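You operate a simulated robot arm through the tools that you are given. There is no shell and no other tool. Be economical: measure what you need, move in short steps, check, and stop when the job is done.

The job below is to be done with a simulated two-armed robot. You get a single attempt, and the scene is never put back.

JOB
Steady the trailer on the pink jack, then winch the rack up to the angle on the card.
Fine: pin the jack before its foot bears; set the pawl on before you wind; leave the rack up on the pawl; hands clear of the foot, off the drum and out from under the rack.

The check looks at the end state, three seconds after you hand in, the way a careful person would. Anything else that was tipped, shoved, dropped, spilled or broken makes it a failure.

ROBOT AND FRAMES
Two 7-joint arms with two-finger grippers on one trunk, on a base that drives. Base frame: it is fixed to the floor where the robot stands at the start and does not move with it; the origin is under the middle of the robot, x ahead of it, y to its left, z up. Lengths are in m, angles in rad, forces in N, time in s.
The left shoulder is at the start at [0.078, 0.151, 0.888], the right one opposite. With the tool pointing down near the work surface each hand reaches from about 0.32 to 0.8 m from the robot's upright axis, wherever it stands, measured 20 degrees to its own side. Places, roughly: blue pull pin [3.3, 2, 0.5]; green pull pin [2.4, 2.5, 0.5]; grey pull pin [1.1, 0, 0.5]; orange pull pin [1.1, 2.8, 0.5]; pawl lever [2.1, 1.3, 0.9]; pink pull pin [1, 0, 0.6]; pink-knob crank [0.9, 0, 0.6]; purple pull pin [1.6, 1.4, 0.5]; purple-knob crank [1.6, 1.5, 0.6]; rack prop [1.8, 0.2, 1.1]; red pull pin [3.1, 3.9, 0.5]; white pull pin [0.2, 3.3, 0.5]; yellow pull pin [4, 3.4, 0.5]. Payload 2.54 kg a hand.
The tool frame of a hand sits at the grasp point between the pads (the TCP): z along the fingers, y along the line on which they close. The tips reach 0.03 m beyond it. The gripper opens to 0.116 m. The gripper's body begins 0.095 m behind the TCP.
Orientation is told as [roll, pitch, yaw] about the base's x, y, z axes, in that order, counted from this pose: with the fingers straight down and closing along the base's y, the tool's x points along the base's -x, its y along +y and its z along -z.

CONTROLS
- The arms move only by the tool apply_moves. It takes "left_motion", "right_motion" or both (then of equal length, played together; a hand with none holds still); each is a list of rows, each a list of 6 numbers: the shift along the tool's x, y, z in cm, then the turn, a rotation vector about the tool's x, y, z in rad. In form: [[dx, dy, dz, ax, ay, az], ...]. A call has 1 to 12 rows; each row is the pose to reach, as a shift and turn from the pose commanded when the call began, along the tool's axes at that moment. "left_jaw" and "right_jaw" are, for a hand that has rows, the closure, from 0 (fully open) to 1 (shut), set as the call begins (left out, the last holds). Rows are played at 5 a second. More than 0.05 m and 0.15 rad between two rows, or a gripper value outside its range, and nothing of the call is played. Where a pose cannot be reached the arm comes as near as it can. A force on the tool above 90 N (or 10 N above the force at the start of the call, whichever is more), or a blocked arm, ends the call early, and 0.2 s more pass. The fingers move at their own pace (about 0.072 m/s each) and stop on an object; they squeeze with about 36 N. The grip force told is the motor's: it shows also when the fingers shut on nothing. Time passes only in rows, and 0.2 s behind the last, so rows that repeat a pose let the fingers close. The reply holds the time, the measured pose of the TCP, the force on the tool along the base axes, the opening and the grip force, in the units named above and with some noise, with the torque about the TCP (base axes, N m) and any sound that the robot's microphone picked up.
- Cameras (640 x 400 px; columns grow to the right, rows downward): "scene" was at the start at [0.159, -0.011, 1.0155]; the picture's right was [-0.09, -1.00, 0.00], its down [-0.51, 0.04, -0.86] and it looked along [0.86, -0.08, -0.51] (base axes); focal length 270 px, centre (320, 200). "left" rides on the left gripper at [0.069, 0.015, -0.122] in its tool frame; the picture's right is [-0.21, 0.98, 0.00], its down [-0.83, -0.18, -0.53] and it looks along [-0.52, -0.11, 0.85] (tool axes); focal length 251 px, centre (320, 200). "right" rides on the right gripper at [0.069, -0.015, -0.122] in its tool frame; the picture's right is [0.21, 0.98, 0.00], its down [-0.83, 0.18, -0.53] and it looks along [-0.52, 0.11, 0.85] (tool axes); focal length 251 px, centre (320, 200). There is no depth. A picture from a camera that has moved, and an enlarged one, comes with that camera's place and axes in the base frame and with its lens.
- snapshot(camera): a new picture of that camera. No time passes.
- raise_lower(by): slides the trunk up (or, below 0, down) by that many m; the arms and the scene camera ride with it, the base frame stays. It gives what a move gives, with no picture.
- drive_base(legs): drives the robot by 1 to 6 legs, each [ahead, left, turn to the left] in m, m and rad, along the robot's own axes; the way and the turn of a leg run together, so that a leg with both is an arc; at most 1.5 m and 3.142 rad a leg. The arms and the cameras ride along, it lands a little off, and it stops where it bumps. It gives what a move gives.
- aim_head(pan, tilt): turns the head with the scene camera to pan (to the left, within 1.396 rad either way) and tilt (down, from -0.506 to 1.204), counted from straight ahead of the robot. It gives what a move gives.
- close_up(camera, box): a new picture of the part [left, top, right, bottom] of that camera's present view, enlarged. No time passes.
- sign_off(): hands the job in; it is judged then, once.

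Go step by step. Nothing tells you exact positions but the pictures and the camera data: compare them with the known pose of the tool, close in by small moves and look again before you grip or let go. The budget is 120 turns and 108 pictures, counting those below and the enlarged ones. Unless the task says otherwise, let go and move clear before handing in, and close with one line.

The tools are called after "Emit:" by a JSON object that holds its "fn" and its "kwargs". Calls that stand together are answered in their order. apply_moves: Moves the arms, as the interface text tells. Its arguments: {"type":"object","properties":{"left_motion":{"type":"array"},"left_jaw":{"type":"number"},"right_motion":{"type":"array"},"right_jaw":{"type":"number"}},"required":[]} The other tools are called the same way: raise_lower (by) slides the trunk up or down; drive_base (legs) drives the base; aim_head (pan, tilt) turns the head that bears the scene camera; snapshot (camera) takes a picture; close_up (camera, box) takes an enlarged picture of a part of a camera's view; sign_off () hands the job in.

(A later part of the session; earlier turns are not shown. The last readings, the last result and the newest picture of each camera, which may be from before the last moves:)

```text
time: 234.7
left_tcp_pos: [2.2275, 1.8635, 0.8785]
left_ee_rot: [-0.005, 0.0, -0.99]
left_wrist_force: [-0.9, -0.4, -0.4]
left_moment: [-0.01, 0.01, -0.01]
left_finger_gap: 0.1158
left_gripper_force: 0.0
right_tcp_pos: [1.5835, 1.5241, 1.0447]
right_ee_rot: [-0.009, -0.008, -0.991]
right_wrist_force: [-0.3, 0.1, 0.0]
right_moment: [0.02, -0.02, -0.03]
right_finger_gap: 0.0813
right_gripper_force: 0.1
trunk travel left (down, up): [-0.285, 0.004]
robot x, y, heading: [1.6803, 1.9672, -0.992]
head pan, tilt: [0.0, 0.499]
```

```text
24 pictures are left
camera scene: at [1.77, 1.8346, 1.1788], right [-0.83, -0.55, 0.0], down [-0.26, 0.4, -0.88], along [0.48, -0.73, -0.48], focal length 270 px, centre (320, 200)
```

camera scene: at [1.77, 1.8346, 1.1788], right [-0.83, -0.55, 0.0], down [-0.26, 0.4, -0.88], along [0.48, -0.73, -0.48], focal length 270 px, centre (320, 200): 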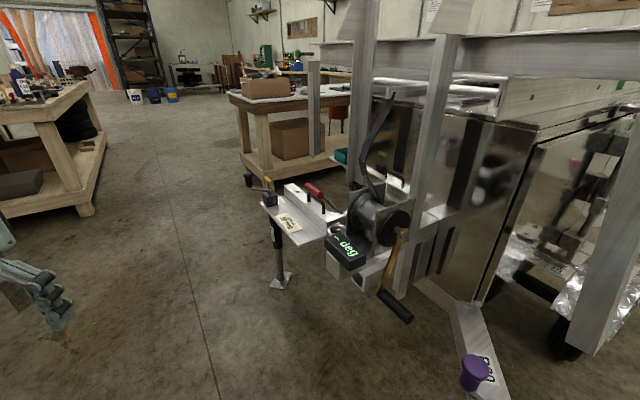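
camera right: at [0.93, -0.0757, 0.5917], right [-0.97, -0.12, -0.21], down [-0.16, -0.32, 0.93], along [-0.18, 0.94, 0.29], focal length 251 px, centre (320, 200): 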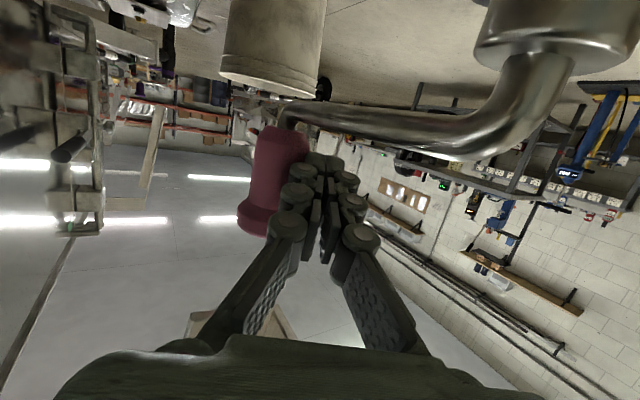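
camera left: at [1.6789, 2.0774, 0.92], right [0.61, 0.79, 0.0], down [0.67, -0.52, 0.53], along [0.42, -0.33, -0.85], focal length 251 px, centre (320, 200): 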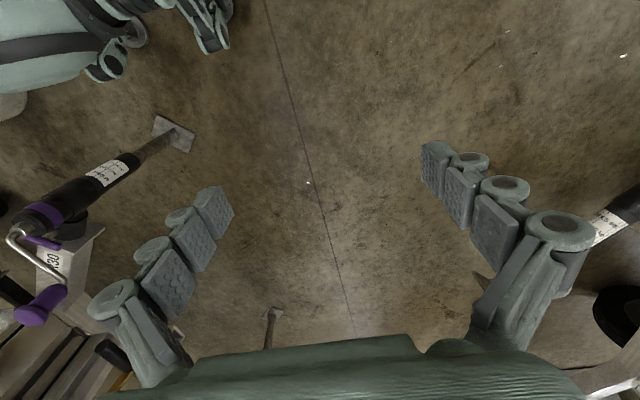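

Emit:
{"fn": "close_up", "kwargs": {"camera": "scene", "box": [256, 165, 432, 330]}}

```text
2.42 times, centred on (344, 248) of scene
camera zoom: at [1.77, 1.8346, 1.1788], right [-0.83, -0.55, 0.0], down [-0.26, 0.4, -0.88], along [0.48, -0.73, -0.48], focal length 654 px, centre (262, 85)
```

zoom: 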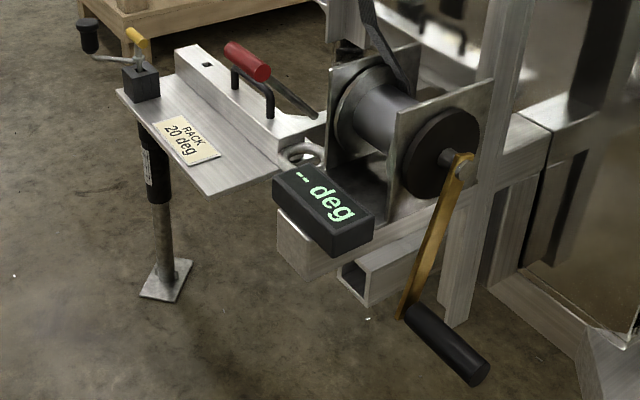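

Now it's clear: crank with long grip on the near side, lever beside the far flange. Driving 0.15 m ahead and placing the closed left hand above the red grip.

Emit:
{"fn": "drive_base", "kwargs": {"legs": [[0.15, 0, 0]]}}

Emit:
{"fn": "apply_moves", "kwargs": {"left_motion": [[0, 0, -4.5, 0, 0, 0], [0, 0, -9, 0, 0, 0], [0, -3, -12, 0, 0, 0], [-1, -7.5, -12, 0, 0, 0], [-4, -11.5, -12, 0, 0, 0], [-7, -15, -12, 0, 0, 0], [-10, -19, -12, 0, 0, 0], [-13, -23, -12, 0, 0, 0], [-16, -27, -12, 0, 0, 0], [-18, -31, -12, 0, 0, 0], [-20, -34.5, -12, 0, 0, 0], [-22, -37, -12, 0, 0, 0]], "left_jaw": 1.0}}

Emit:
{"fn": "snapshot", "kwargs": {"camera": "left"}}

```text
time: 236.1
left_tcp_pos: [2.3099, 1.7371, 0.8771]
left_ee_rot: [-0.003, 0.001, -0.99]
left_wrist_force: [0.2, -0.1, -0.5]
left_moment: [0.02, -0.01, 0.01]
left_finger_gap: 0.1161
left_gripper_force: 0.1
right_tcp_pos: [1.6661, 1.3978, 1.0454]
right_ee_rot: [-0.008, -0.007, -0.995]
right_wrist_force: [0.3, -1.1, -0.4]
right_moment: [0.05, 0.0, 0.02]
right_finger_gap: 0.081
right_gripper_force: 0.0
trunk travel left (down, up): [-0.285, 0.004]
robot x, y, heading: [1.7604, 1.8421, -0.983]
head pan, tilt: [0.0, 0.499]
```

```text
time: 238.7
left_tcp_pos: [2.1188, 1.3517, 1.0006]
left_ee_rot: [-0.003, 0.0, -0.988]
left_wrist_force: [0.2, -0.6, -0.2]
left_moment: [0.01, -0.02, 0.01]
left_finger_gap: 0.0001
left_gripper_force: 29.1
right_tcp_pos: [1.6657, 1.398, 1.0438]
right_ee_rot: [-0.008, -0.008, -0.994]
right_wrist_force: [0.8, -0.1, -0.6]
right_moment: [0.03, -0.01, -0.03]
right_finger_gap: 0.0811
right_gripper_force: 0.1
trunk travel left (down, up): [-0.285, 0.004]
robot x, y, heading: [1.7654, 1.8465, -0.992]
head pan, tilt: [0.0, 0.499]
```

```text
22 pictures are left
camera left: at [2.0956, 1.4184, 1.1215], right [0.93, 0.36, 0.0], down [0.3, -0.79, 0.53], along [0.19, -0.5, -0.85], focal length 251 px, centre (320, 200)
```

left: 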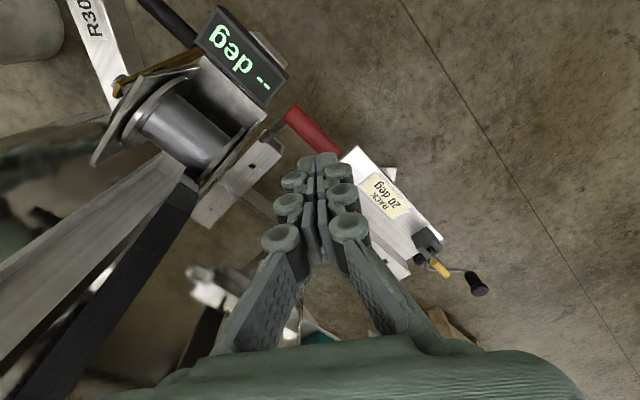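

The closed fingertips are right above the red grip. I'll press down gently and watch the force.

Emit:
{"fn": "apply_moves", "kwargs": {"left_motion": [[0, 0, 4, 0, 0, 0], [0, -0.3, 7.5, 0, 0, 0], [0, -0.3, 8.5, 0, 0, 0], [0, -0.3, 9.5, 0, 0, 0]]}}

```text
time: 239.7
left_tcp_pos: [2.1159, 1.3505, 0.9129]
left_ee_rot: [-0.01, -0.012, -0.992]
left_wrist_force: [0.5, 1.3, 35.4]
left_moment: [-0.29, -0.05, 0.09]
left_finger_gap: 0.006
left_gripper_force: 28.6
right_tcp_pos: [1.6644, 1.3998, 1.0469]
right_ee_rot: [-0.009, -0.011, -0.993]
right_wrist_force: [-0.2, -0.9, -0.3]
right_moment: [-0.01, -0.02, 0.01]
right_finger_gap: 0.081
right_gripper_force: 0.0
trunk travel left (down, up): [-0.285, 0.004]
robot x, y, heading: [1.7647, 1.8462, -0.991]
head pan, tilt: [0.0, 0.499]
```

Down is a firm stop, so the lever must swing up toward the drum. I'll lift off, come outside its end and push it inward.

Emit:
{"fn": "apply_moves", "kwargs": {"left_motion": [[0, 0, -4, 0, 0, 0], [-0.7, 4, -4, 0, 0, 0], [-1.3, 7.5, -4, 0, 0, 0], [-1.3, 7.5, -1, 0, 0, 0], [-1.3, 7.5, 2, 0, 0, 0]]}}

Emit:
{"fn": "apply_moves", "kwargs": {"left_motion": [[0, -1.5, 0, 0, 0, 0], [0, -3, 0, 0, 0, 0], [0, -4.5, 0, 0, 0, 0], [0, -6, 0, 0, 0, 0]]}}

Emit:
{"fn": "snapshot", "kwargs": {"camera": "left"}}

```text
time: 240.9
left_tcp_pos: [2.1849, 1.3809, 0.8832]
left_ee_rot: [-0.002, 0.002, -0.991]
left_wrist_force: [-0.1, 0.1, -0.4]
left_moment: [0.0, -0.01, 0.01]
left_finger_gap: 0.0
left_gripper_force: 28.4
right_tcp_pos: [1.6655, 1.3982, 1.0446]
right_ee_rot: [-0.01, -0.005, -0.993]
right_wrist_force: [0.0, 0.1, -0.1]
right_moment: [0.01, -0.01, -0.01]
right_finger_gap: 0.0812
right_gripper_force: 0.0
trunk travel left (down, up): [-0.285, 0.004]
robot x, y, heading: [1.7622, 1.8409, -0.992]
head pan, tilt: [0.0, 0.499]
```

```text
time: 241.9
left_tcp_pos: [2.1342, 1.3465, 0.8847]
left_ee_rot: [-0.002, 0.0, -0.991]
left_wrist_force: [0.2, 1.4, 1.0]
left_moment: [-0.02, 0.0, -0.02]
left_finger_gap: 0.0
left_gripper_force: 28.6
right_tcp_pos: [1.6648, 1.3991, 1.0454]
right_ee_rot: [-0.005, -0.007, -0.991]
right_wrist_force: [-0.9, 0.3, 0.5]
right_moment: [-0.01, -0.02, -0.01]
right_finger_gap: 0.0812
right_gripper_force: 0.1
trunk travel left (down, up): [-0.285, 0.004]
robot x, y, heading: [1.7628, 1.844, -0.982]
head pan, tilt: [0.0, 0.499]
```

```text
21 pictures are left
camera left: at [2.1119, 1.4128, 1.0069], right [0.93, 0.36, 0.0], down [0.3, -0.79, 0.53], along [0.19, -0.5, -0.85], focal length 251 px, centre (320, 200)
```

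left: 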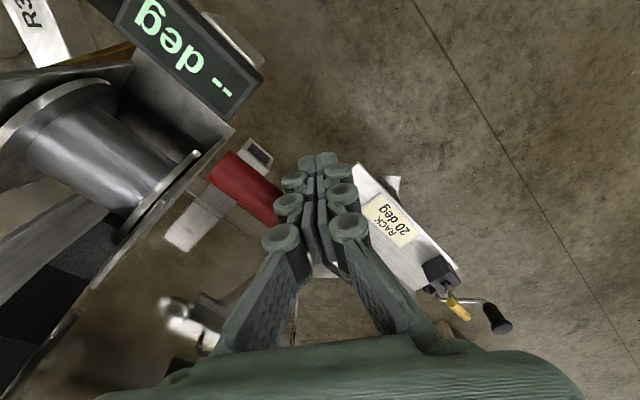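

The lever moves freely inward. Continue pushing with checks.

Emit:
{"fn": "apply_moves", "kwargs": {"left_motion": [[0, -1, -0.5, 0, 0, 0], [0, -2, -1, 0, 0, 0], [0, -3, -1.5, 0, 0, 0], [0, -4, -2, 0, 0, 0]]}}

Emit:
{"fn": "snapshot", "kwargs": {"camera": "left"}}

```text
time: 242.9
left_tcp_pos: [2.1033, 1.3234, 0.9049]
left_ee_rot: [-0.003, 0.002, -0.991]
left_wrist_force: [-0.2, -0.1, -0.3]
left_moment: [-0.01, 0.01, 0.02]
left_finger_gap: 0.0
left_gripper_force: 28.8
right_tcp_pos: [1.6659, 1.3981, 1.0439]
right_ee_rot: [-0.008, -0.005, -0.993]
right_wrist_force: [0.2, 0.4, 0.3]
right_moment: [0.0, 0.01, 0.03]
right_finger_gap: 0.0813
right_gripper_force: 0.0
trunk travel left (down, up): [-0.285, 0.004]
robot x, y, heading: [1.7642, 1.844, -0.987]
head pan, tilt: [0.0, 0.499]
```

```text
20 pictures are left
camera left: at [2.0792, 1.3905, 1.0265], right [0.93, 0.36, 0.0], down [0.3, -0.79, 0.53], along [0.19, -0.5, -0.85], focal length 251 px, centre (320, 200)
```

left: 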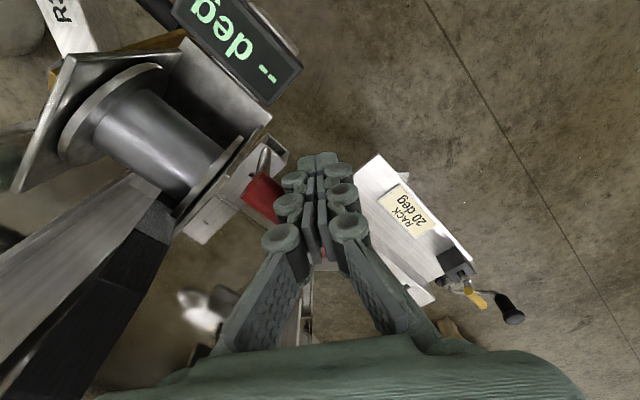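

Emit:
{"fn": "close_up", "kwargs": {"camera": "scene", "box": [270, 190, 430, 310]}}

```text
3.33 times, centred on (350, 250) of scene
camera zoom: at [1.852, 1.7093, 1.1788], right [-0.84, -0.55, 0.0], down [-0.26, 0.4, -0.88], along [0.48, -0.73, -0.48], focal length 899 px, centre (220, 33)
```

zoom: 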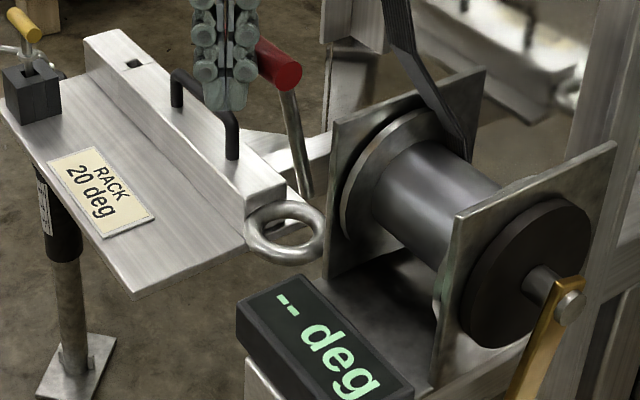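

Now I see the lever properly: the rod is almost vertical with the red grip perpendicular at its top. It moves freely; I keep pushing it over toward the drum until it stops.

Emit:
{"fn": "apply_moves", "kwargs": {"left_motion": [[0, -1, 0, 0, 0, 0], [0, -2, 0, 0, 0, 0], [0, -3, 0, 0, 0, 0], [0, -4, 0, 0, 0, 0], [0, -5, 0, 0, 0, 0]]}}

Emit:
{"fn": "close_up", "kwargs": {"camera": "scene", "box": [270, 170, 430, 290]}}

```text
time: 244.1
left_tcp_pos: [2.0615, 1.2967, 0.9036]
left_ee_rot: [-0.003, -0.001, -0.988]
left_wrist_force: [0.5, -0.6, 0.0]
left_moment: [-0.03, 0.02, -0.02]
left_finger_gap: 0.0
left_gripper_force: 29.0
right_tcp_pos: [1.6652, 1.3974, 1.0451]
right_ee_rot: [-0.009, -0.008, -0.992]
right_wrist_force: [0.5, 0.1, -0.5]
right_moment: [-0.03, 0.0, 0.01]
right_finger_gap: 0.0811
right_gripper_force: 0.0
trunk travel left (down, up): [-0.285, 0.004]
robot x, y, heading: [1.7625, 1.843, -0.992]
head pan, tilt: [0.0, 0.499]
```

```text
3.33 times, centred on (350, 230) of scene
camera zoom: at [1.852, 1.7093, 1.1788], right [-0.84, -0.55, 0.0], down [-0.26, 0.4, -0.88], along [0.48, -0.73, -0.48], focal length 899 px, centre (220, 100)
```

zoom: 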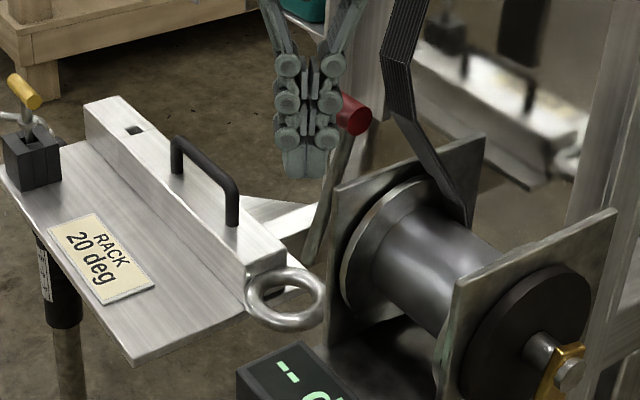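

Emit:
{"fn": "apply_moves", "kwargs": {"left_motion": [[0, -1, 0, 0, 0, 0], [0, -2, 0, 0, 0, 0], [0, -3, 0.3, 0, 0, 0], [0, -4, 0.6, 0, 0, 0]]}}

Emit:
{"fn": "close_up", "kwargs": {"camera": "scene", "box": [270, 170, 430, 290]}}

```text
time: 245.1
left_tcp_pos: [2.0254, 1.2758, 0.8992]
left_ee_rot: [-0.006, -0.001, -0.994]
left_wrist_force: [-3.0, 5.3, -0.5]
left_moment: [0.03, 0.03, 0.05]
left_finger_gap: 0.0
left_gripper_force: 28.6
right_tcp_pos: [1.6664, 1.3978, 1.0439]
right_ee_rot: [-0.008, -0.009, -0.993]
right_wrist_force: [-0.6, 0.1, 0.1]
right_moment: [0.0, -0.03, -0.02]
right_finger_gap: 0.0811
right_gripper_force: 0.1
trunk travel left (down, up): [-0.285, 0.004]
robot x, y, heading: [1.7659, 1.8441, -0.989]
head pan, tilt: [0.0, 0.499]
```

```text
3.33 times, centred on (350, 230) of scene
camera zoom: at [1.8521, 1.7098, 1.1788], right [-0.84, -0.55, 0.0], down [-0.26, 0.4, -0.88], along [0.48, -0.73, -0.48], focal length 899 px, centre (220, 100)
```

zoom: 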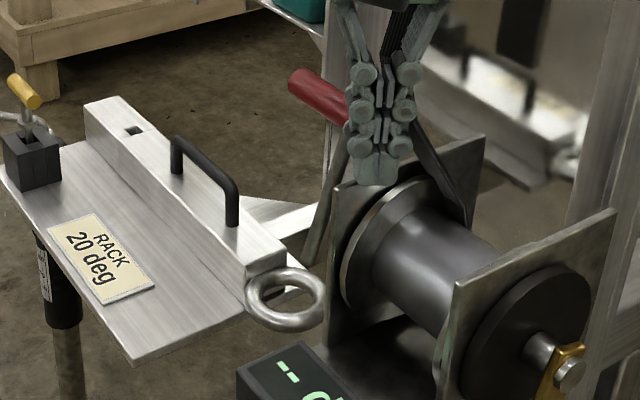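

The fingertips slipped past the near end of the grip. I'll step back left, reach 3 cm further over, and push again.

Emit:
{"fn": "apply_moves", "kwargs": {"left_motion": [[0.3, 2, -1, 0, 0, 0], [0, 4.5, -1, 0, 0, 0], [0, 7, -0.5, 0, 0, 0], [-3, 7.5, 0, 0, 0, 0], [-3.5, 6.5, 0, 0, 0, 0], [-3.5, 5.5, 0, 0, 0, 0], [-3.5, 4.5, 0, 0, 0, 0], [-3.5, 3.5, 0, 0, 0, 0], [-3.5, 2.5, 0, 0, 0, 0]]}}

Emit:
{"fn": "close_up", "kwargs": {"camera": "scene", "box": [270, 170, 430, 290]}}

```text
time: 247.1
left_tcp_pos: [2.0847, 1.2686, 0.8997]
left_ee_rot: [0.012, 0.009, -0.97]
left_wrist_force: [44.4, 54.3, -1.0]
left_moment: [-0.06, 0.02, -0.12]
left_finger_gap: 0.0
left_gripper_force: 28.1
right_tcp_pos: [1.671, 1.4037, 1.0486]
right_ee_rot: [-0.015, -0.009, -0.99]
right_wrist_force: [-0.7, 0.1, 0.8]
right_moment: [-0.02, 0.02, -0.02]
right_finger_gap: 0.0811
right_gripper_force: 0.0
trunk travel left (down, up): [-0.285, 0.004]
robot x, y, heading: [1.7622, 1.8434, -0.989]
head pan, tilt: [0.0, 0.499]
```

```text
3.33 times, centred on (350, 230) of scene
camera zoom: at [1.8574, 1.7152, 1.179], right [-0.83, -0.55, 0.01], down [-0.27, 0.39, -0.88], along [0.48, -0.73, -0.48], focal length 899 px, centre (220, 100)
```

zoom: 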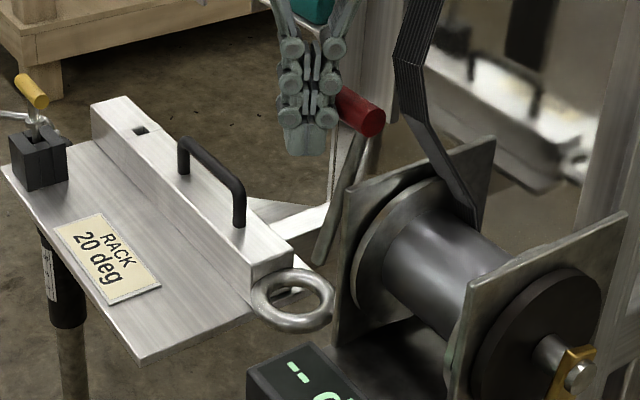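

The lever is hard against its other stop, leaning into the drum: pawl on. Now I withdraw the left hand and bring the right hand toward the crank grip (≈(1.86,1.36,0.64)).

Emit:
{"fn": "apply_moves", "kwargs": {"left_motion": [[0, 4, 0, 0, 0, 0], [0, 5, -4, 0, 0, 0], [0, 5, -8, 0, 0, 0], [3, 7, -10, 0, 0, 0], [7, 9, -10, 0, 0, 0], [11, 11, -10, 0, 0, 0], [15, 14, -10, 0, 0, 0], [18, 17, -10, 0, 0, 0], [20, 20, -10, 0, 0, 0]]}}

Emit:
{"fn": "apply_moves", "kwargs": {"right_motion": [[-1.1, 1.34, 2.2, 0, 0, -0.0763], [-2.2, 2.68, 4.4, 0, 0, -0.1525], [-3.3, 4, 6.6, 0, 0, -0.229], [-4.4, 5.35, 8.8, 0, 0, -0.305], [-5.5, 6.7, 11, 0, 0, -0.381], [-6.6, 8, 13.2, 0, 0, -0.458], [-7.7, 9.4, 15.4, 0, 0, -0.534], [-8.8, 10.7, 17.6, 0, 0, -0.61]]}}

Emit:
{"fn": "apply_moves", "kwargs": {"right_motion": [[0, 0, 3, 0, -0.125, 0], [0, 0, 6, 0, -0.25, 0], [0, 0, 9, 0, -0.375, 0], [0, 0, 12, 0, -0.5, 0]]}}

Emit:
{"fn": "snapshot", "kwargs": {"camera": "right"}}

```text
time: 249.1
left_tcp_pos: [2.1268, 1.5367, 1.0034]
left_ee_rot: [-0.005, 0.001, -0.989]
left_wrist_force: [-1.4, 0.4, 0.5]
left_moment: [0.03, 0.0, 0.0]
left_finger_gap: 0.0003
left_gripper_force: 28.5
right_tcp_pos: [1.6667, 1.3991, 1.0444]
right_ee_rot: [-0.009, -0.009, -0.993]
right_wrist_force: [-0.7, 0.3, -0.3]
right_moment: [0.01, -0.01, -0.02]
right_finger_gap: 0.0813
right_gripper_force: 0.1
trunk travel left (down, up): [-0.285, 0.004]
robot x, y, heading: [1.765, 1.8424, -0.986]
head pan, tilt: [0.0, 0.499]
```

```text
time: 250.9
left_tcp_pos: [2.1268, 1.5352, 1.0012]
left_ee_rot: [-0.003, 0.0, -0.991]
left_wrist_force: [0.7, 0.1, 0.0]
left_moment: [-0.01, -0.01, 0.04]
left_finger_gap: 0.0
left_gripper_force: 27.8
right_tcp_pos: [1.8009, 1.3783, 0.8689]
right_ee_rot: [-0.011, -0.002, -0.383]
right_wrist_force: [-0.3, -0.4, 0.0]
right_moment: [-0.03, 0.0, 0.05]
right_finger_gap: 0.0812
right_gripper_force: 0.1
trunk travel left (down, up): [-0.285, 0.004]
robot x, y, heading: [1.7656, 1.8425, -0.99]
head pan, tilt: [0.0, 0.499]
```

```text
time: 251.9
left_tcp_pos: [2.1254, 1.537, 1.0025]
left_ee_rot: [-0.003, -0.002, -0.99]
left_wrist_force: [0.1, 0.5, 0.0]
left_moment: [-0.04, 0.0, 0.0]
left_finger_gap: 0.0
left_gripper_force: 28.5
right_tcp_pos: [1.8019, 1.3816, 0.7478]
right_ee_rot: [-0.013, -0.503, -0.375]
right_wrist_force: [-0.5, -0.6, 0.4]
right_moment: [0.02, -0.01, 0.01]
right_finger_gap: 0.0812
right_gripper_force: 0.0
trunk travel left (down, up): [-0.285, 0.004]
robot x, y, heading: [1.7647, 1.8431, -0.992]
head pan, tilt: [0.0, 0.499]
```

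```text
15 pictures are left
camera right: at [1.686, 1.4136, 0.8224], right [0.19, 0.98, -0.11], down [0.5, 0.0, 0.86], along [0.84, -0.22, -0.49], focal length 251 px, centre (320, 200)
```

right: 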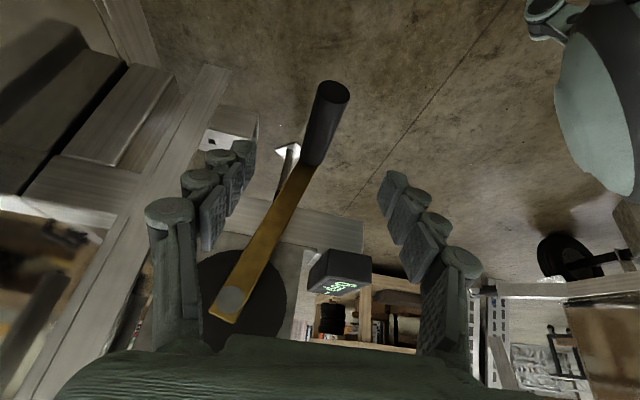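

The grip lies straight along the finger axis, ~12 cm ahead. Advance and close on it.

Emit:
{"fn": "apply_moves", "kwargs": {"right_motion": [[0, 0, 4, 0, 0, 0], [0, 0, 8, 0, 0, 0], [0, 0, 11.5, 0, 0, 0]]}}

Emit:
{"fn": "apply_moves", "kwargs": {"right_motion": [[0, 0, 0, 0, 0, 0], [0, 0, 0, 0, 0, 0], [0, 0, 0, 0, 0, 0]], "right_jaw": 1.0}}

Emit:
{"fn": "snapshot", "kwargs": {"camera": "right"}}

```text
time: 252.7
left_tcp_pos: [2.1274, 1.5361, 1.0028]
left_ee_rot: [-0.006, 0.003, -0.99]
left_wrist_force: [0.1, 0.3, 0.4]
left_moment: [-0.02, 0.01, 0.0]
left_finger_gap: 0.0003
left_gripper_force: 28.4
right_tcp_pos: [1.8539, 1.3596, 0.6485]
right_ee_rot: [-0.013, -0.501, -0.377]
right_wrist_force: [-0.7, -0.3, -0.6]
right_moment: [-0.02, 0.02, 0.0]
right_finger_gap: 0.0813
right_gripper_force: 0.1
trunk travel left (down, up): [-0.285, 0.004]
robot x, y, heading: [1.7606, 1.843, -0.989]
head pan, tilt: [0.0, 0.499]
```

```text
time: 253.5
left_tcp_pos: [2.1275, 1.5361, 1.0025]
left_ee_rot: [-0.005, 0.001, -0.989]
left_wrist_force: [0.8, 0.6, -0.2]
left_moment: [0.01, 0.03, 0.0]
left_finger_gap: 0.0
left_gripper_force: 28.4
right_tcp_pos: [1.8533, 1.3597, 0.6487]
right_ee_rot: [-0.011, -0.501, -0.379]
right_wrist_force: [2.1, 2.3, -2.2]
right_moment: [0.0, -0.1, -0.83]
right_finger_gap: 0.0288
right_gripper_force: 45.3
trunk travel left (down, up): [-0.285, 0.004]
robot x, y, heading: [1.7633, 1.8452, -0.992]
head pan, tilt: [0.0, 0.499]
```

```text
14 pictures are left
camera right: at [1.736, 1.3922, 0.7231], right [0.19, 0.98, -0.11], down [0.5, 0.0, 0.86], along [0.84, -0.22, -0.49], focal length 251 px, centre (320, 200)
```

right: 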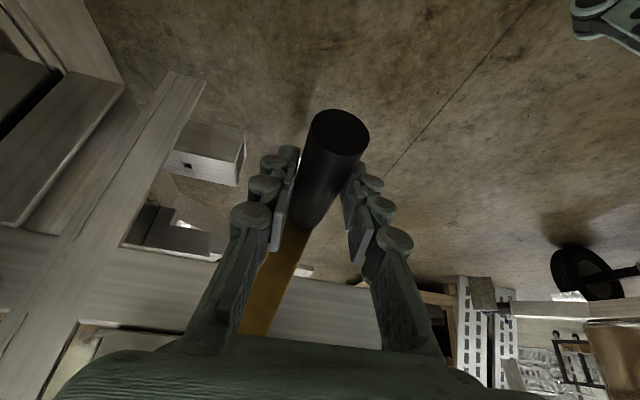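

Gripped squarely. Winding clockwise (as seen from the crank side) a first 30°.

Emit:
{"fn": "apply_moves", "kwargs": {"right_motion": [[-0.41, 2.33, -0.75, 0, 0, 0], [-0.96, 4.52, -1.76, 0, 0, 0], [-1.66, 6.53, -3.05, 0, 0, 0], [-2.49, 8.32, -4.57, 0, 0, 0]]}}

```text
time: 254.5
left_tcp_pos: [2.1288, 1.5351, 1.0004]
left_ee_rot: [-0.006, 0.002, -0.988]
left_wrist_force: [0.4, 0.1, 0.5]
left_moment: [0.01, 0.02, 0.02]
left_finger_gap: 0.0
left_gripper_force: 28.7
right_tcp_pos: [1.8876, 1.4351, 0.6991]
right_ee_rot: [-0.012, -0.502, -0.376]
right_wrist_force: [17.8, -4.3, -13.5]
right_moment: [-0.05, -0.12, -1.04]
right_finger_gap: 0.0288
right_gripper_force: 45.0
trunk travel left (down, up): [-0.285, 0.004]
robot x, y, heading: [1.7634, 1.8465, -0.99]
head pan, tilt: [0.0, 0.499]
```

Emit:
{"fn": "apply_moves", "kwargs": {"right_motion": [[-1.06, 1.7, -1.95, 0, 0, 0], [-2.24, 3.03, -4.1, 0, 0, 0], [-3.5, 3.96, -6.41, 0, 0, 0], [-4.81, 4.47, -8.82, 0, 0, 0], [-6.15, 4.55, -11.27, 0, 0, 0], [-7.48, 4.18, -13.7, 0, 0, 0]]}}

Emit:
{"fn": "snapshot", "kwargs": {"camera": "scene"}}

```text
time: 255.9
left_tcp_pos: [2.1244, 1.54, 1.0046]
left_ee_rot: [-0.004, -0.005, -0.989]
left_wrist_force: [0.3, -0.5, -1.4]
left_moment: [0.02, -0.03, 0.0]
left_finger_gap: 0.0002
left_gripper_force: 28.8
right_tcp_pos: [1.9158, 1.4662, 0.8515]
right_ee_rot: [-0.001, -0.482, -0.362]
right_wrist_force: [-45.9, 54.1, -6.8]
right_moment: [1.01, 0.82, -0.49]
right_finger_gap: 0.0302
right_gripper_force: 44.7
right hand out of reach, approached as far as the arm can: row 2, 3, 4, 5, 6
trunk travel left (down, up): [-0.285, 0.004]
robot x, y, heading: [1.7662, 1.8438, -0.989]
head pan, tilt: [0.0, 0.499]
```

```text
13 pictures are left
camera scene: at [1.8489, 1.7136, 1.1798], right [-0.84, -0.55, 0.0], down [-0.26, 0.4, -0.88], along [0.48, -0.74, -0.47], focal length 270 px, centre (320, 200)
```

scene: 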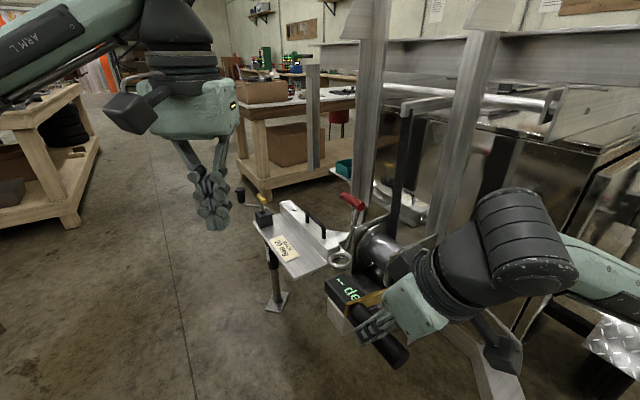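

The strap has come taut; the arm is cramped, too close to the body. I'll release (pawl should hold), back off, and reposition the base.

Emit:
{"fn": "apply_moves", "kwargs": {"right_motion": [[0, 0, 0, 0, 0, 0], [0, 0, 0, 0, 0, 0], [0, 0, -4, 0, 0, 0], [0, 0, -8, 0, 0, 0], [0, 0, -11, 0, 0, 0]], "right_jaw": 0.3}}

Emit:
{"fn": "drive_base", "kwargs": {"legs": [[-0.17, 0, 0]]}}

Emit:
{"fn": "snapshot", "kwargs": {"camera": "right"}}

```text
time: 257.1
left_tcp_pos: [2.1213, 1.549, 1.0073]
left_ee_rot: [-0.007, -0.018, -0.995]
left_wrist_force: [0.0, -0.8, 0.1]
left_moment: [0.02, 0.0, -0.03]
left_finger_gap: 0.0002
left_gripper_force: 28.2
right_tcp_pos: [1.8847, 1.4772, 0.9605]
right_ee_rot: [-0.013, -0.491, -0.385]
right_wrist_force: [0.0, -0.2, 0.2]
right_moment: [0.01, 0.02, 0.0]
right_finger_gap: 0.0814
right_gripper_force: 0.0
right hand out of reach, approached as far as the arm can: row 3, 4, 5
trunk travel left (down, up): [-0.285, 0.004]
robot x, y, heading: [1.7646, 1.846, -0.994]
head pan, tilt: [0.0, 0.499]
```

```text
time: 257.8
left_tcp_pos: [2.1242, 1.545, 1.0063]
left_ee_rot: [-0.008, -0.006, -0.998]
left_wrist_force: [-0.7, -0.7, 0.1]
left_moment: [0.02, -0.02, -0.02]
left_finger_gap: 0.0
left_gripper_force: 28.6
right_tcp_pos: [1.885, 1.4737, 0.9593]
right_ee_rot: [-0.008, -0.481, -0.394]
right_wrist_force: [-0.3, -0.4, -0.2]
right_moment: [0.0, 0.0, -0.02]
right_finger_gap: 0.0811
right_gripper_force: 0.0
trunk travel left (down, up): [-0.285, 0.004]
robot x, y, heading: [1.7655, 1.8513, -0.997]
head pan, tilt: [0.0, 0.499]
stopped in leg 1: the robot was blocked; the commanded pose is now the measured one
```

```text
12 pictures are left
camera right: at [1.7702, 1.5072, 1.0349], right [0.2, 0.97, -0.11], down [0.52, -0.01, 0.85], along [0.83, -0.23, -0.51], focal length 251 px, centre (320, 200)
```

right: 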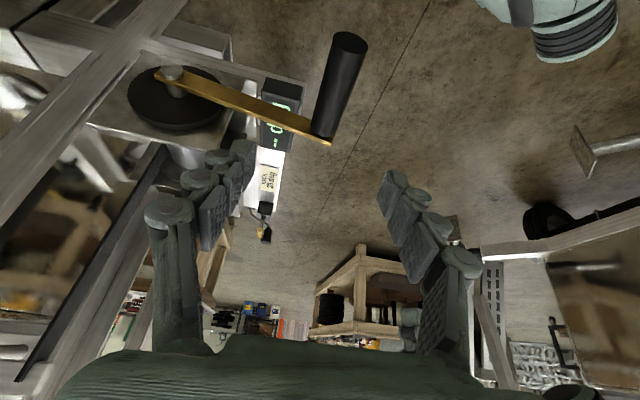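

The pawl holds the crank where I left it. Backing was blocked, probably by the left elbow, so I'll restore the left arm's earlier posture and try again.

Emit:
{"fn": "apply_moves", "kwargs": {"left_motion": [[1, 4, 0, 0, 0, 0], [2, 8, 1, 0, 0, 0], [3, 12, 3, 0, 0, 0], [4, 16, 5, 0, 0, 0], [5, 20, 8, 0, 0, 0], [6, 24, 11, 0, 0, 0], [6.5, 26.5, 12, 0, 0, 0]]}}

Emit:
{"fn": "drive_base", "kwargs": {"legs": [[-0.15, 0, 0]]}}

```text
refused: row 5 steps farther than a row can; nothing moved
```

```text
time: 259.1
left_tcp_pos: [2.0422, 1.6652, 1.0022]
left_ee_rot: [-0.004, -0.001, -0.995]
left_wrist_force: [-0.7, 0.3, -0.1]
left_moment: [-0.07, -0.03, 0.02]
left_finger_gap: 0.0
left_gripper_force: 28.7
right_tcp_pos: [1.8053, 1.5947, 0.9534]
right_ee_rot: [0.003, -0.48, -0.396]
right_wrist_force: [-0.3, 0.2, 0.0]
right_moment: [-0.01, 0.02, -0.04]
right_finger_gap: 0.081
right_gripper_force: 0.1
trunk travel left (down, up): [-0.285, 0.004]
robot x, y, heading: [1.68, 1.9794, -0.992]
head pan, tilt: [0.0, 0.499]
```

Backed fine this time. I'll inch forward 5 cm and line the right hand up with the grip again (≈(1.905,1.472,0.848)).

Emit:
{"fn": "drive_base", "kwargs": {"legs": [[0.05, 0, 0]]}}

Emit:
{"fn": "apply_moves", "kwargs": {"right_motion": [[-1.5, -2.4, 1.5, 0, 0, 0], [-3.5, -4.8, 3.8, 0, 0, 0], [-3.5, -4.8, 3.8, 0, 0, 0]]}}

Emit:
{"fn": "snapshot", "kwargs": {"camera": "right"}}

```text
time: 260.1
left_tcp_pos: [2.0682, 1.6231, 1.0015]
left_ee_rot: [-0.003, 0.004, -0.995]
left_wrist_force: [-0.1, -0.4, 0.1]
left_moment: [0.04, 0.05, 0.0]
left_finger_gap: 0.0
left_gripper_force: 28.5
right_tcp_pos: [1.83, 1.5528, 0.953]
right_ee_rot: [0.003, -0.479, -0.397]
right_wrist_force: [0.8, 0.0, 0.0]
right_moment: [0.01, 0.0, -0.01]
right_finger_gap: 0.0814
right_gripper_force: 0.1
trunk travel left (down, up): [-0.285, 0.004]
robot x, y, heading: [1.7069, 1.9361, -0.994]
head pan, tilt: [0.0, 0.499]
```

```text
time: 260.9
left_tcp_pos: [2.0687, 1.6246, 1.002]
left_ee_rot: [-0.006, 0.0, -0.997]
left_wrist_force: [0.8, 0.8, -0.1]
left_moment: [-0.01, 0.02, 0.0]
left_finger_gap: 0.0001
left_gripper_force: 28.7
right_tcp_pos: [1.8565, 1.4904, 0.9329]
right_ee_rot: [0.003, -0.478, -0.397]
right_wrist_force: [1.0, -0.2, 0.6]
right_moment: [-0.02, -0.02, 0.03]
right_finger_gap: 0.0813
right_gripper_force: 0.1
trunk travel left (down, up): [-0.285, 0.004]
robot x, y, heading: [1.7049, 1.9358, -1.002]
head pan, tilt: [0.0, 0.499]
```

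```text
11 pictures are left
camera right: at [1.7412, 1.5217, 1.01], right [0.2, 0.98, -0.1], down [0.52, -0.02, 0.85], along [0.83, -0.22, -0.51], focal length 251 px, centre (320, 200)
```

right: 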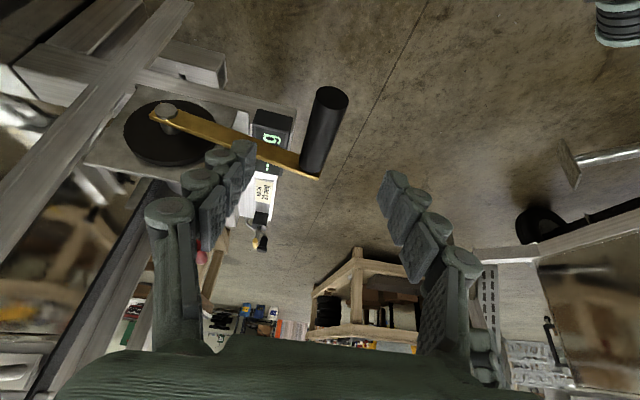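

Emit:
{"fn": "apply_moves", "kwargs": {"right_motion": [[0, 0, 4, 0, 0, 0], [0, 0, 8, 0, 0, 0], [0, 0, 11, 0, 0, 0]]}}

Emit:
{"fn": "apply_moves", "kwargs": {"right_motion": [[0, 0, 0, 0, 0, 0], [0, 0, 0, 0, 0, 0], [0, 0, 0, 0, 0, 0]], "right_jaw": 1.0}}

```text
time: 261.7
left_tcp_pos: [2.0679, 1.6243, 1.0012]
left_ee_rot: [-0.005, 0.0, -0.996]
left_wrist_force: [0.8, 0.2, -0.2]
left_moment: [-0.02, 0.0, 0.02]
left_finger_gap: 0.0
left_gripper_force: 28.2
right_tcp_pos: [1.8998, 1.4708, 0.8392]
right_ee_rot: [0.002, -0.48, -0.396]
right_wrist_force: [0.5, -0.1, 0.1]
right_moment: [0.0, 0.0, -0.02]
right_finger_gap: 0.0813
right_gripper_force: 0.2
trunk travel left (down, up): [-0.285, 0.004]
robot x, y, heading: [1.7065, 1.9337, -0.998]
head pan, tilt: [0.0, 0.499]
```

```text
time: 262.5
left_tcp_pos: [2.0696, 1.6255, 1.0019]
left_ee_rot: [-0.007, 0.001, -0.996]
left_wrist_force: [-0.1, 0.2, 0.8]
left_moment: [0.01, -0.01, 0.01]
left_finger_gap: 0.0
left_gripper_force: 28.8
right_tcp_pos: [1.9009, 1.4744, 0.8405]
right_ee_rot: [0.005, -0.479, -0.394]
right_wrist_force: [6.9, 12.4, -2.0]
right_moment: [0.05, -0.21, -0.76]
right_finger_gap: 0.0287
right_gripper_force: 45.0
trunk travel left (down, up): [-0.285, 0.004]
robot x, y, heading: [1.7103, 1.9416, -0.994]
head pan, tilt: [0.0, 0.499]
```

Gripped again at φ≈97°. Winding on over the top.

Emit:
{"fn": "apply_moves", "kwargs": {"right_motion": [[-1.25, -0.55, -2.41, 0, 0, 0], [-2.44, -1.52, -4.7, 0, 0, 0], [-3.55, -2.88, -6.83, 0, 0, 0], [-4.55, -4.6, -8.75, 0, 0, 0], [-5.41, -6.63, -10.41, 0, 0, 0], [-6.11, -8.94, -11.76, 0, 0, 0]]}}

Emit:
{"fn": "close_up", "kwargs": {"camera": "scene", "box": [240, 180, 440, 300]}}

```text
time: 263.9
left_tcp_pos: [2.0652, 1.6221, 1.0026]
left_ee_rot: [-0.002, 0.001, -0.998]
left_wrist_force: [0.7, 0.4, -0.1]
left_moment: [0.02, 0.0, -0.03]
left_finger_gap: 0.0
left_gripper_force: 28.6
right_tcp_pos: [1.8608, 1.3867, 0.9651]
right_ee_rot: [0.004, -0.457, -0.402]
right_wrist_force: [-34.2, 9.8, -37.3]
right_moment: [-0.2, -0.26, -1.3]
right_finger_gap: 0.0287
right_gripper_force: 44.9
trunk travel left (down, up): [-0.285, 0.004]
robot x, y, heading: [1.704, 1.935, -0.993]
head pan, tilt: [0.0, 0.499]
```

```text
3.20 times, centred on (340, 240) of scene
camera zoom: at [1.7921, 1.7971, 1.1784], right [-0.84, -0.54, 0.0], down [-0.26, 0.4, -0.88], along [0.48, -0.74, -0.48], focal length 863 px, centre (256, 72)
```

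zoom: 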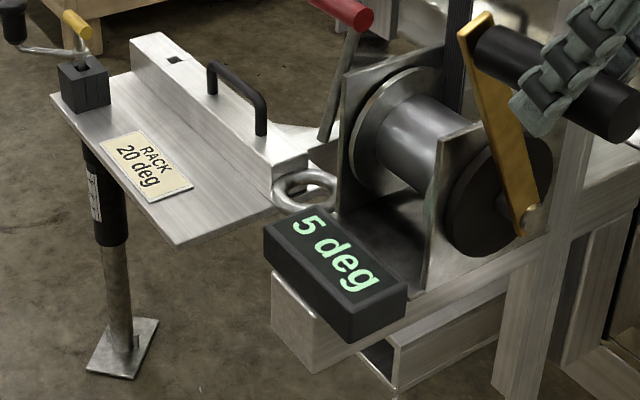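

The display now reads 5 deg, and the lift works. Continuing over the top.

Emit:
{"fn": "apply_moves", "kwargs": {"right_motion": [[-0.53, -2.51, -1.02, 0, 0, 0], [-0.87, -5.17, -1.68, 0, 0, 0], [-1.01, -7.92, -1.95, 0, 0, 0], [-0.96, -10.67, -1.85, 0, 0, 0], [-0.7, -13.38, -1.36, 0, 0, 0], [-0.26, -15.97, -0.5, 0, 0, 0]]}}

Emit:
{"fn": "close_up", "kwargs": {"camera": "scene", "box": [240, 180, 440, 300]}}

```text
time: 265.3
left_tcp_pos: [2.0659, 1.6238, 1.0027]
left_ee_rot: [-0.001, 0.0, -0.995]
left_wrist_force: [0.3, -0.7, -0.7]
left_moment: [0.0, -0.01, 0.03]
left_finger_gap: 0.0001
left_gripper_force: 28.8
right_tcp_pos: [1.8225, 1.2927, 0.9824]
right_ee_rot: [0.01, -0.453, -0.404]
right_wrist_force: [-28.8, 30.0, -31.7]
right_moment: [0.68, 1.01, -0.78]
right_finger_gap: 0.0285
right_gripper_force: 45.0
right hand out of reach, approached as far as the arm can: row 5, 6
trunk travel left (down, up): [-0.285, 0.004]
robot x, y, heading: [1.706, 1.9327, -0.994]
head pan, tilt: [0.0, 0.499]
```

```text
3.20 times, centred on (340, 240) of scene
camera zoom: at [1.7926, 1.799, 1.179], right [-0.84, -0.54, 0.0], down [-0.26, 0.4, -0.88], along [0.48, -0.74, -0.48], focal length 863 px, centre (256, 72)
```

zoom: 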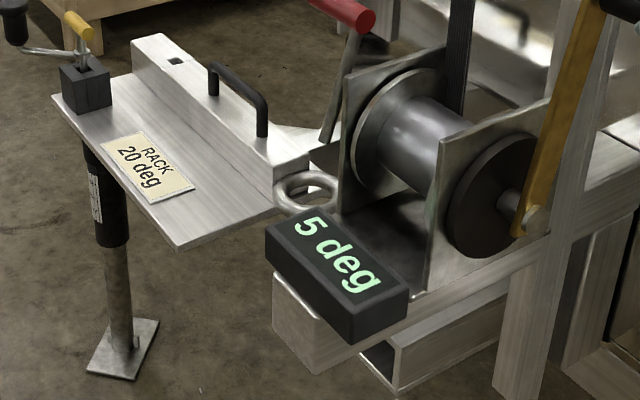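

The rack reads 5 deg, but the wrist runs out of range here. The pawl holds, so I'll release, tuck the hand and move the base to face the winch along its axis.

Emit:
{"fn": "apply_moves", "kwargs": {"right_motion": [[0, 0, 0, 0, 0, 0], [0, 0, 0, 0, 0, 0], [0, 0, -4, 0, 0, 0], [0, 0, -8, 0, 0, 0], [0, 0, -10, 0, 0, 0], [1, 4.5, -10, 0, 0, 0], [2, 9, -10, 0, 0, 0], [3, 13.5, -10, 0, 0, 0], [3.3, 18, -9.5, 0, 0, 0], [3.3, 21, -9.5, 0, 0, 0]], "right_jaw": 0.3}}

Emit:
{"fn": "drive_base", "kwargs": {"legs": [[-0.179, -0.2, 0], [0, 0, 0.594], [-0.08, -0.3, 0]]}}

Emit:
{"fn": "snapshot", "kwargs": {"camera": "right"}}

```text
time: 267.5
left_tcp_pos: [2.0684, 1.6235, 1.0019]
left_ee_rot: [-0.005, 0.0, -0.997]
left_wrist_force: [0.3, 0.1, 0.0]
left_moment: [0.01, 0.0, 0.0]
left_finger_gap: 0.0001
left_gripper_force: 29.0
right_tcp_pos: [1.8451, 1.5173, 1.0582]
right_ee_rot: [0.002, -0.478, -0.398]
right_wrist_force: [-0.6, -0.4, -0.6]
right_moment: [-0.01, 0.02, 0.02]
right_finger_gap: 0.0813
right_gripper_force: 0.2
trunk travel left (down, up): [-0.285, 0.004]
robot x, y, heading: [1.7061, 1.94, -0.996]
head pan, tilt: [0.0, 0.499]
```

```text
time: 274.8
left_tcp_pos: [1.7154, 1.6832, 1.0035]
left_ee_rot: [-0.006, 0.001, -0.402]
left_wrist_force: [0.2, -0.1, 0.5]
left_moment: [0.0, 0.0, 0.0]
left_finger_gap: 0.0
left_gripper_force: 28.8
right_tcp_pos: [1.5899, 1.4702, 1.0579]
right_ee_rot: [0.004, -0.478, 0.199]
right_wrist_force: [0.4, -0.7, 0.6]
right_moment: [-0.03, -0.04, 0.0]
right_finger_gap: 0.0814
right_gripper_force: 0.0
trunk travel left (down, up): [-0.285, 0.004]
robot x, y, heading: [1.2429, 1.7381, -0.398]
head pan, tilt: [0.0, 0.499]
```

```text
8 pictures are left
camera right: at [1.4776, 1.4312, 1.1345], right [-0.38, 0.92, -0.1], down [0.44, 0.27, 0.85], along [0.81, 0.28, -0.51], focal length 251 px, centre (320, 200)
```

right: 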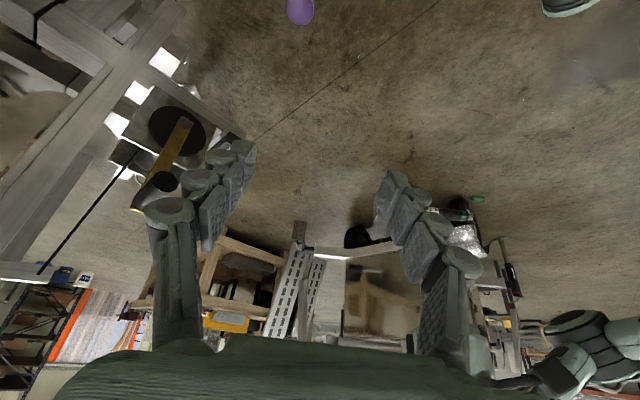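

The crank stayed put near the top. Realign the right hand (yaw to −0.39) behind the grip.

Emit:
{"fn": "apply_moves", "kwargs": {"right_motion": [[-2.3, -2.5, 0.9, 0.039, 0, 0.075], [-4.6, -4.9, 1.9, 0.078, 0, 0.15], [-6.9, -7.4, 2.8, 0.117, 0, 0.224], [-9.2, -9.9, 3.8, 0.155, 0, 0.299], [-11.6, -12.4, 4.7, 0.194, 0, 0.374], [-13.9, -14.8, 5.7, 0.233, 0, 0.449], [-16.2, -17.3, 6.6, 0.272, 0, 0.5236], [-16.2, -17.3, 6.6, 0.272, 0, 0.5236]]}}

Emit:
{"fn": "snapshot", "kwargs": {"camera": "right"}}

```text
time: 276.6
left_tcp_pos: [1.7156, 1.682, 1.0017]
left_ee_rot: [-0.006, -0.001, -0.401]
left_wrist_force: [0.1, -0.7, -0.2]
left_moment: [-0.02, -0.02, -0.02]
left_finger_gap: 0.0001
left_gripper_force: 28.3
right_tcp_pos: [1.7948, 1.3341, 1.0749]
right_ee_rot: [0.002, -0.477, -0.39]
right_wrist_force: [0.0, 1.3, 0.2]
right_moment: [0.03, 0.01, 0.03]
right_finger_gap: 0.081
right_gripper_force: 0.1
trunk travel left (down, up): [-0.285, 0.004]
robot x, y, heading: [1.2374, 1.7392, -0.403]
head pan, tilt: [0.0, 0.499]
```

```text
7 pictures are left
camera right: at [1.6799, 1.3652, 1.1509], right [0.2, 0.98, -0.1], down [0.52, -0.02, 0.85], along [0.83, -0.22, -0.51], focal length 251 px, centre (320, 200)
```

right: 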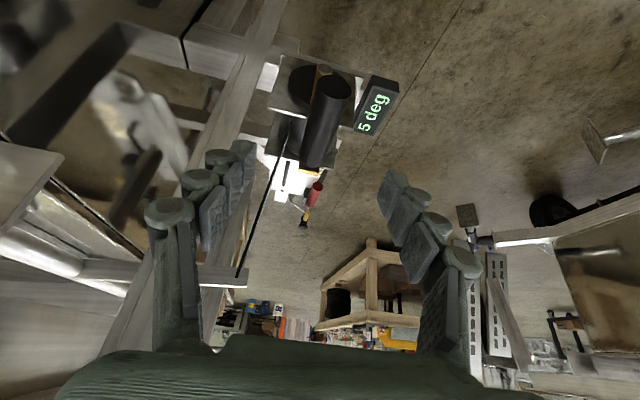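

The grip is exactly in line, and this camera also sees the display (5 deg). Advance and close.

Emit:
{"fn": "apply_moves", "kwargs": {"right_motion": [[0, 0, 4, 0, 0, 0], [0, 0, 8, 0, 0, 0], [0, 0, 11, 0, 0, 0]]}}

Emit:
{"fn": "apply_moves", "kwargs": {"right_motion": [[0, 0, 0, 0, 0, 0], [0, 0, 0, 0, 0, 0], [0, 0, 0, 0, 0, 0]], "right_jaw": 1.0}}

```text
time: 277.6
left_tcp_pos: [1.7023, 1.6948, 1.0079]
left_ee_rot: [-0.013, -0.016, -0.405]
left_wrist_force: [0.3, 0.6, -0.3]
left_moment: [-0.03, 0.03, -0.02]
left_finger_gap: 0.0
left_gripper_force: 28.3
right_tcp_pos: [1.8291, 1.3354, 1.0091]
right_ee_rot: [-0.003, -0.537, -0.37]
right_wrist_force: [-0.3, 0.7, 0.5]
right_moment: [0.03, 0.04, 0.05]
right_finger_gap: 0.0812
right_gripper_force: 0.1
trunk travel left (down, up): [-0.285, 0.004]
robot x, y, heading: [1.24, 1.7424, -0.403]
head pan, tilt: [0.0, 0.499]
stopped in row 3 (right hand): the arm was blocked; the commanded pose is now the measured one
```

```text
time: 278.4
left_tcp_pos: [1.7037, 1.6967, 1.0088]
left_ee_rot: [-0.017, -0.022, -0.403]
left_wrist_force: [0.2, -0.2, -0.5]
left_moment: [-0.02, 0.04, 0.0]
left_finger_gap: 0.0002
left_gripper_force: 28.6
right_tcp_pos: [1.825, 1.3271, 1.0049]
right_ee_rot: [-0.038, -0.525, -0.372]
right_wrist_force: [-41.5, -60.5, 34.2]
right_moment: [-2.38, 1.1, -0.47]
right_finger_gap: 0.0272
right_gripper_force: 35.8
trunk travel left (down, up): [-0.285, 0.004]
robot x, y, heading: [1.2377, 1.7452, -0.403]
head pan, tilt: [0.0, 0.499]
```

The right arm bumped my own left arm. Moving the left hand well away.

Emit:
{"fn": "apply_moves", "kwargs": {"left_motion": [[1, 4, 0, 0, 0, 0], [2, 8, 0, 0, 0, 0], [3, 12, 0, 0, 0, 0], [5, 16, 0, 0, 0, 0], [7, 20, 0, 0, 0, 0], [9, 24, 0, 0, 0, 0]]}}

Emit:
{"fn": "apply_moves", "kwargs": {"right_motion": [[0, 0, 0, 0, 0, 0], [0, 0, 0, 0, 0, 0]]}}

```text
time: 279.8
left_tcp_pos: [1.7123, 1.9496, 1.0042]
left_ee_rot: [-0.014, -0.02, -0.404]
left_wrist_force: [-0.6, -0.7, 0.4]
left_moment: [0.0, 0.03, 0.0]
left_finger_gap: 0.0
left_gripper_force: 28.9
right_tcp_pos: [1.825, 1.3281, 1.0065]
right_ee_rot: [-0.033, -0.529, -0.372]
right_wrist_force: [-41.0, -59.9, 43.5]
right_moment: [-2.3, 1.66, -0.66]
right_finger_gap: 0.0273
right_gripper_force: 35.9
trunk travel left (down, up): [-0.285, 0.004]
robot x, y, heading: [1.2398, 1.7384, -0.399]
head pan, tilt: [0.0, 0.499]
```

```text
time: 280.4
left_tcp_pos: [1.7119, 1.9497, 1.0027]
left_ee_rot: [-0.013, -0.022, -0.403]
left_wrist_force: [0.2, 0.8, 0.0]
left_moment: [-0.05, 0.01, -0.02]
left_finger_gap: 0.0001
left_gripper_force: 28.9
right_tcp_pos: [1.8268, 1.3292, 1.0074]
right_ee_rot: [-0.033, -0.529, -0.372]
right_wrist_force: [-44.9, -60.4, 48.0]
right_moment: [-2.41, 1.64, -0.6]
right_finger_gap: 0.0263
right_gripper_force: 36.1
trunk travel left (down, up): [-0.285, 0.004]
robot x, y, heading: [1.2398, 1.7398, -0.404]
head pan, tilt: [0.0, 0.499]
```

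Emit:
{"fn": "apply_moves", "kwargs": {"right_motion": [[0, 0, 0, 0, 0, 0], [0, -0.7, 0, 0, 0.03, 0], [-0.2, -1.3, 1.4, 0, 0.06, 0], [-0.2, -1.3, 2.8, 0, 0.06, 0], [-0.2, -1.3, 2.8, 0, 0.06, 0]], "right_jaw": 0.3}}

Emit:
{"fn": "apply_moves", "kwargs": {"right_motion": [[0, 0, 0, 0, 0, 0], [0, 0, 0, 0, 0, 0], [0, 0, 0, 0, 0, 0]], "right_jaw": 1.0}}

Emit:
{"fn": "snapshot", "kwargs": {"camera": "right"}}

```text
time: 281.8
left_tcp_pos: [1.7064, 1.9518, 1.0057]
left_ee_rot: [-0.012, -0.027, -0.406]
left_wrist_force: [-0.1, 1.1, -0.6]
left_moment: [-0.11, 0.02, 0.0]
left_finger_gap: 0.0002
left_gripper_force: 28.5
right_tcp_pos: [1.8305, 1.3312, 1.002]
right_ee_rot: [-0.009, -0.503, -0.345]
right_wrist_force: [-0.5, -0.8, 0.4]
right_moment: [0.05, -0.01, 0.04]
right_finger_gap: 0.0814
right_gripper_force: 0.0
trunk travel left (down, up): [-0.285, 0.004]
robot x, y, heading: [1.2383, 1.7437, -0.403]
head pan, tilt: [0.0, 0.499]
stopped in row 5 (right hand): the arm was blocked; the commanded pose is now the measured one
```

```text
time: 282.6
left_tcp_pos: [1.7072, 1.9536, 1.0051]
left_ee_rot: [-0.016, -0.031, -0.406]
left_wrist_force: [-0.2, -0.2, 0.1]
left_moment: [0.0, 0.01, 0.04]
left_finger_gap: 0.0
left_gripper_force: 28.8
right_tcp_pos: [1.8289, 1.3248, 1.0001]
right_ee_rot: [-0.035, -0.494, -0.343]
right_wrist_force: [-22.7, -46.6, 5.6]
right_moment: [-1.5, 0.54, -0.33]
right_finger_gap: 0.0283
right_gripper_force: 44.8
trunk travel left (down, up): [-0.285, 0.004]
robot x, y, heading: [1.2424, 1.7416, -0.4]
head pan, tilt: [0.0, 0.499]
```

```text
6 pictures are left
camera right: at [1.7118, 1.3552, 1.0747], right [0.17, 0.98, -0.13], down [0.52, 0.03, 0.86], along [0.84, -0.21, -0.5], focal length 251 px, centre (320, 200)
```

right: 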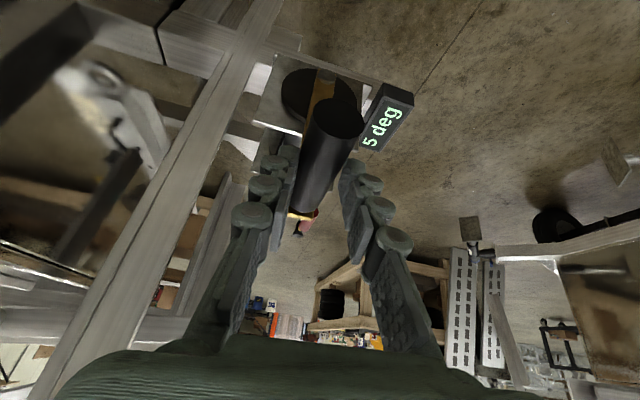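

My right forearm was rubbing the hanging rack leg beside the purple jack. I'll release, retreat, and shift the base left 0.2 m so the arm comes in clear of that leg.

Emit:
{"fn": "apply_moves", "kwargs": {"right_motion": [[0, 0, 0, 0, 0, 0], [0, 0, 0, 0, 0, 0], [0, 1, -4, 0, 0, 0], [0, 2, -8, 0, 0, 0], [2, 4, -10, 0, 0, 0]], "right_jaw": 0.3}}

Emit:
{"fn": "drive_base", "kwargs": {"legs": [[0, 0.2, 0]]}}

```text
time: 283.8
left_tcp_pos: [1.7251, 1.9364, 0.999]
left_ee_rot: [-0.008, 0.0, -0.402]
left_wrist_force: [-0.3, -0.3, 0.1]
left_moment: [-0.03, 0.02, -0.01]
left_finger_gap: 0.0
left_gripper_force: 29.0
right_tcp_pos: [1.8041, 1.3671, 1.055]
right_ee_rot: [0.003, -0.46, -0.363]
right_wrist_force: [-0.5, 0.7, -0.1]
right_moment: [-0.03, 0.02, 0.02]
right_finger_gap: 0.0816
right_gripper_force: 0.1
trunk travel left (down, up): [-0.285, 0.004]
robot x, y, heading: [1.2366, 1.7372, -0.405]
head pan, tilt: [0.0, 0.499]
```

```text
time: 286.4
left_tcp_pos: [1.802, 2.1288, 0.9989]
left_ee_rot: [-0.005, -0.001, -0.396]
left_wrist_force: [-0.3, -1.3, -0.3]
left_moment: [-0.01, 0.02, 0.01]
left_finger_gap: 0.0
left_gripper_force: 28.0
right_tcp_pos: [1.8848, 1.5589, 1.0546]
right_ee_rot: [0.003, -0.461, -0.354]
right_wrist_force: [-0.5, -0.8, 0.2]
right_moment: [-0.02, 0.0, -0.02]
right_finger_gap: 0.0814
right_gripper_force: 0.1
trunk travel left (down, up): [-0.285, 0.004]
robot x, y, heading: [1.3191, 1.9233, -0.397]
head pan, tilt: [0.0, 0.499]
```

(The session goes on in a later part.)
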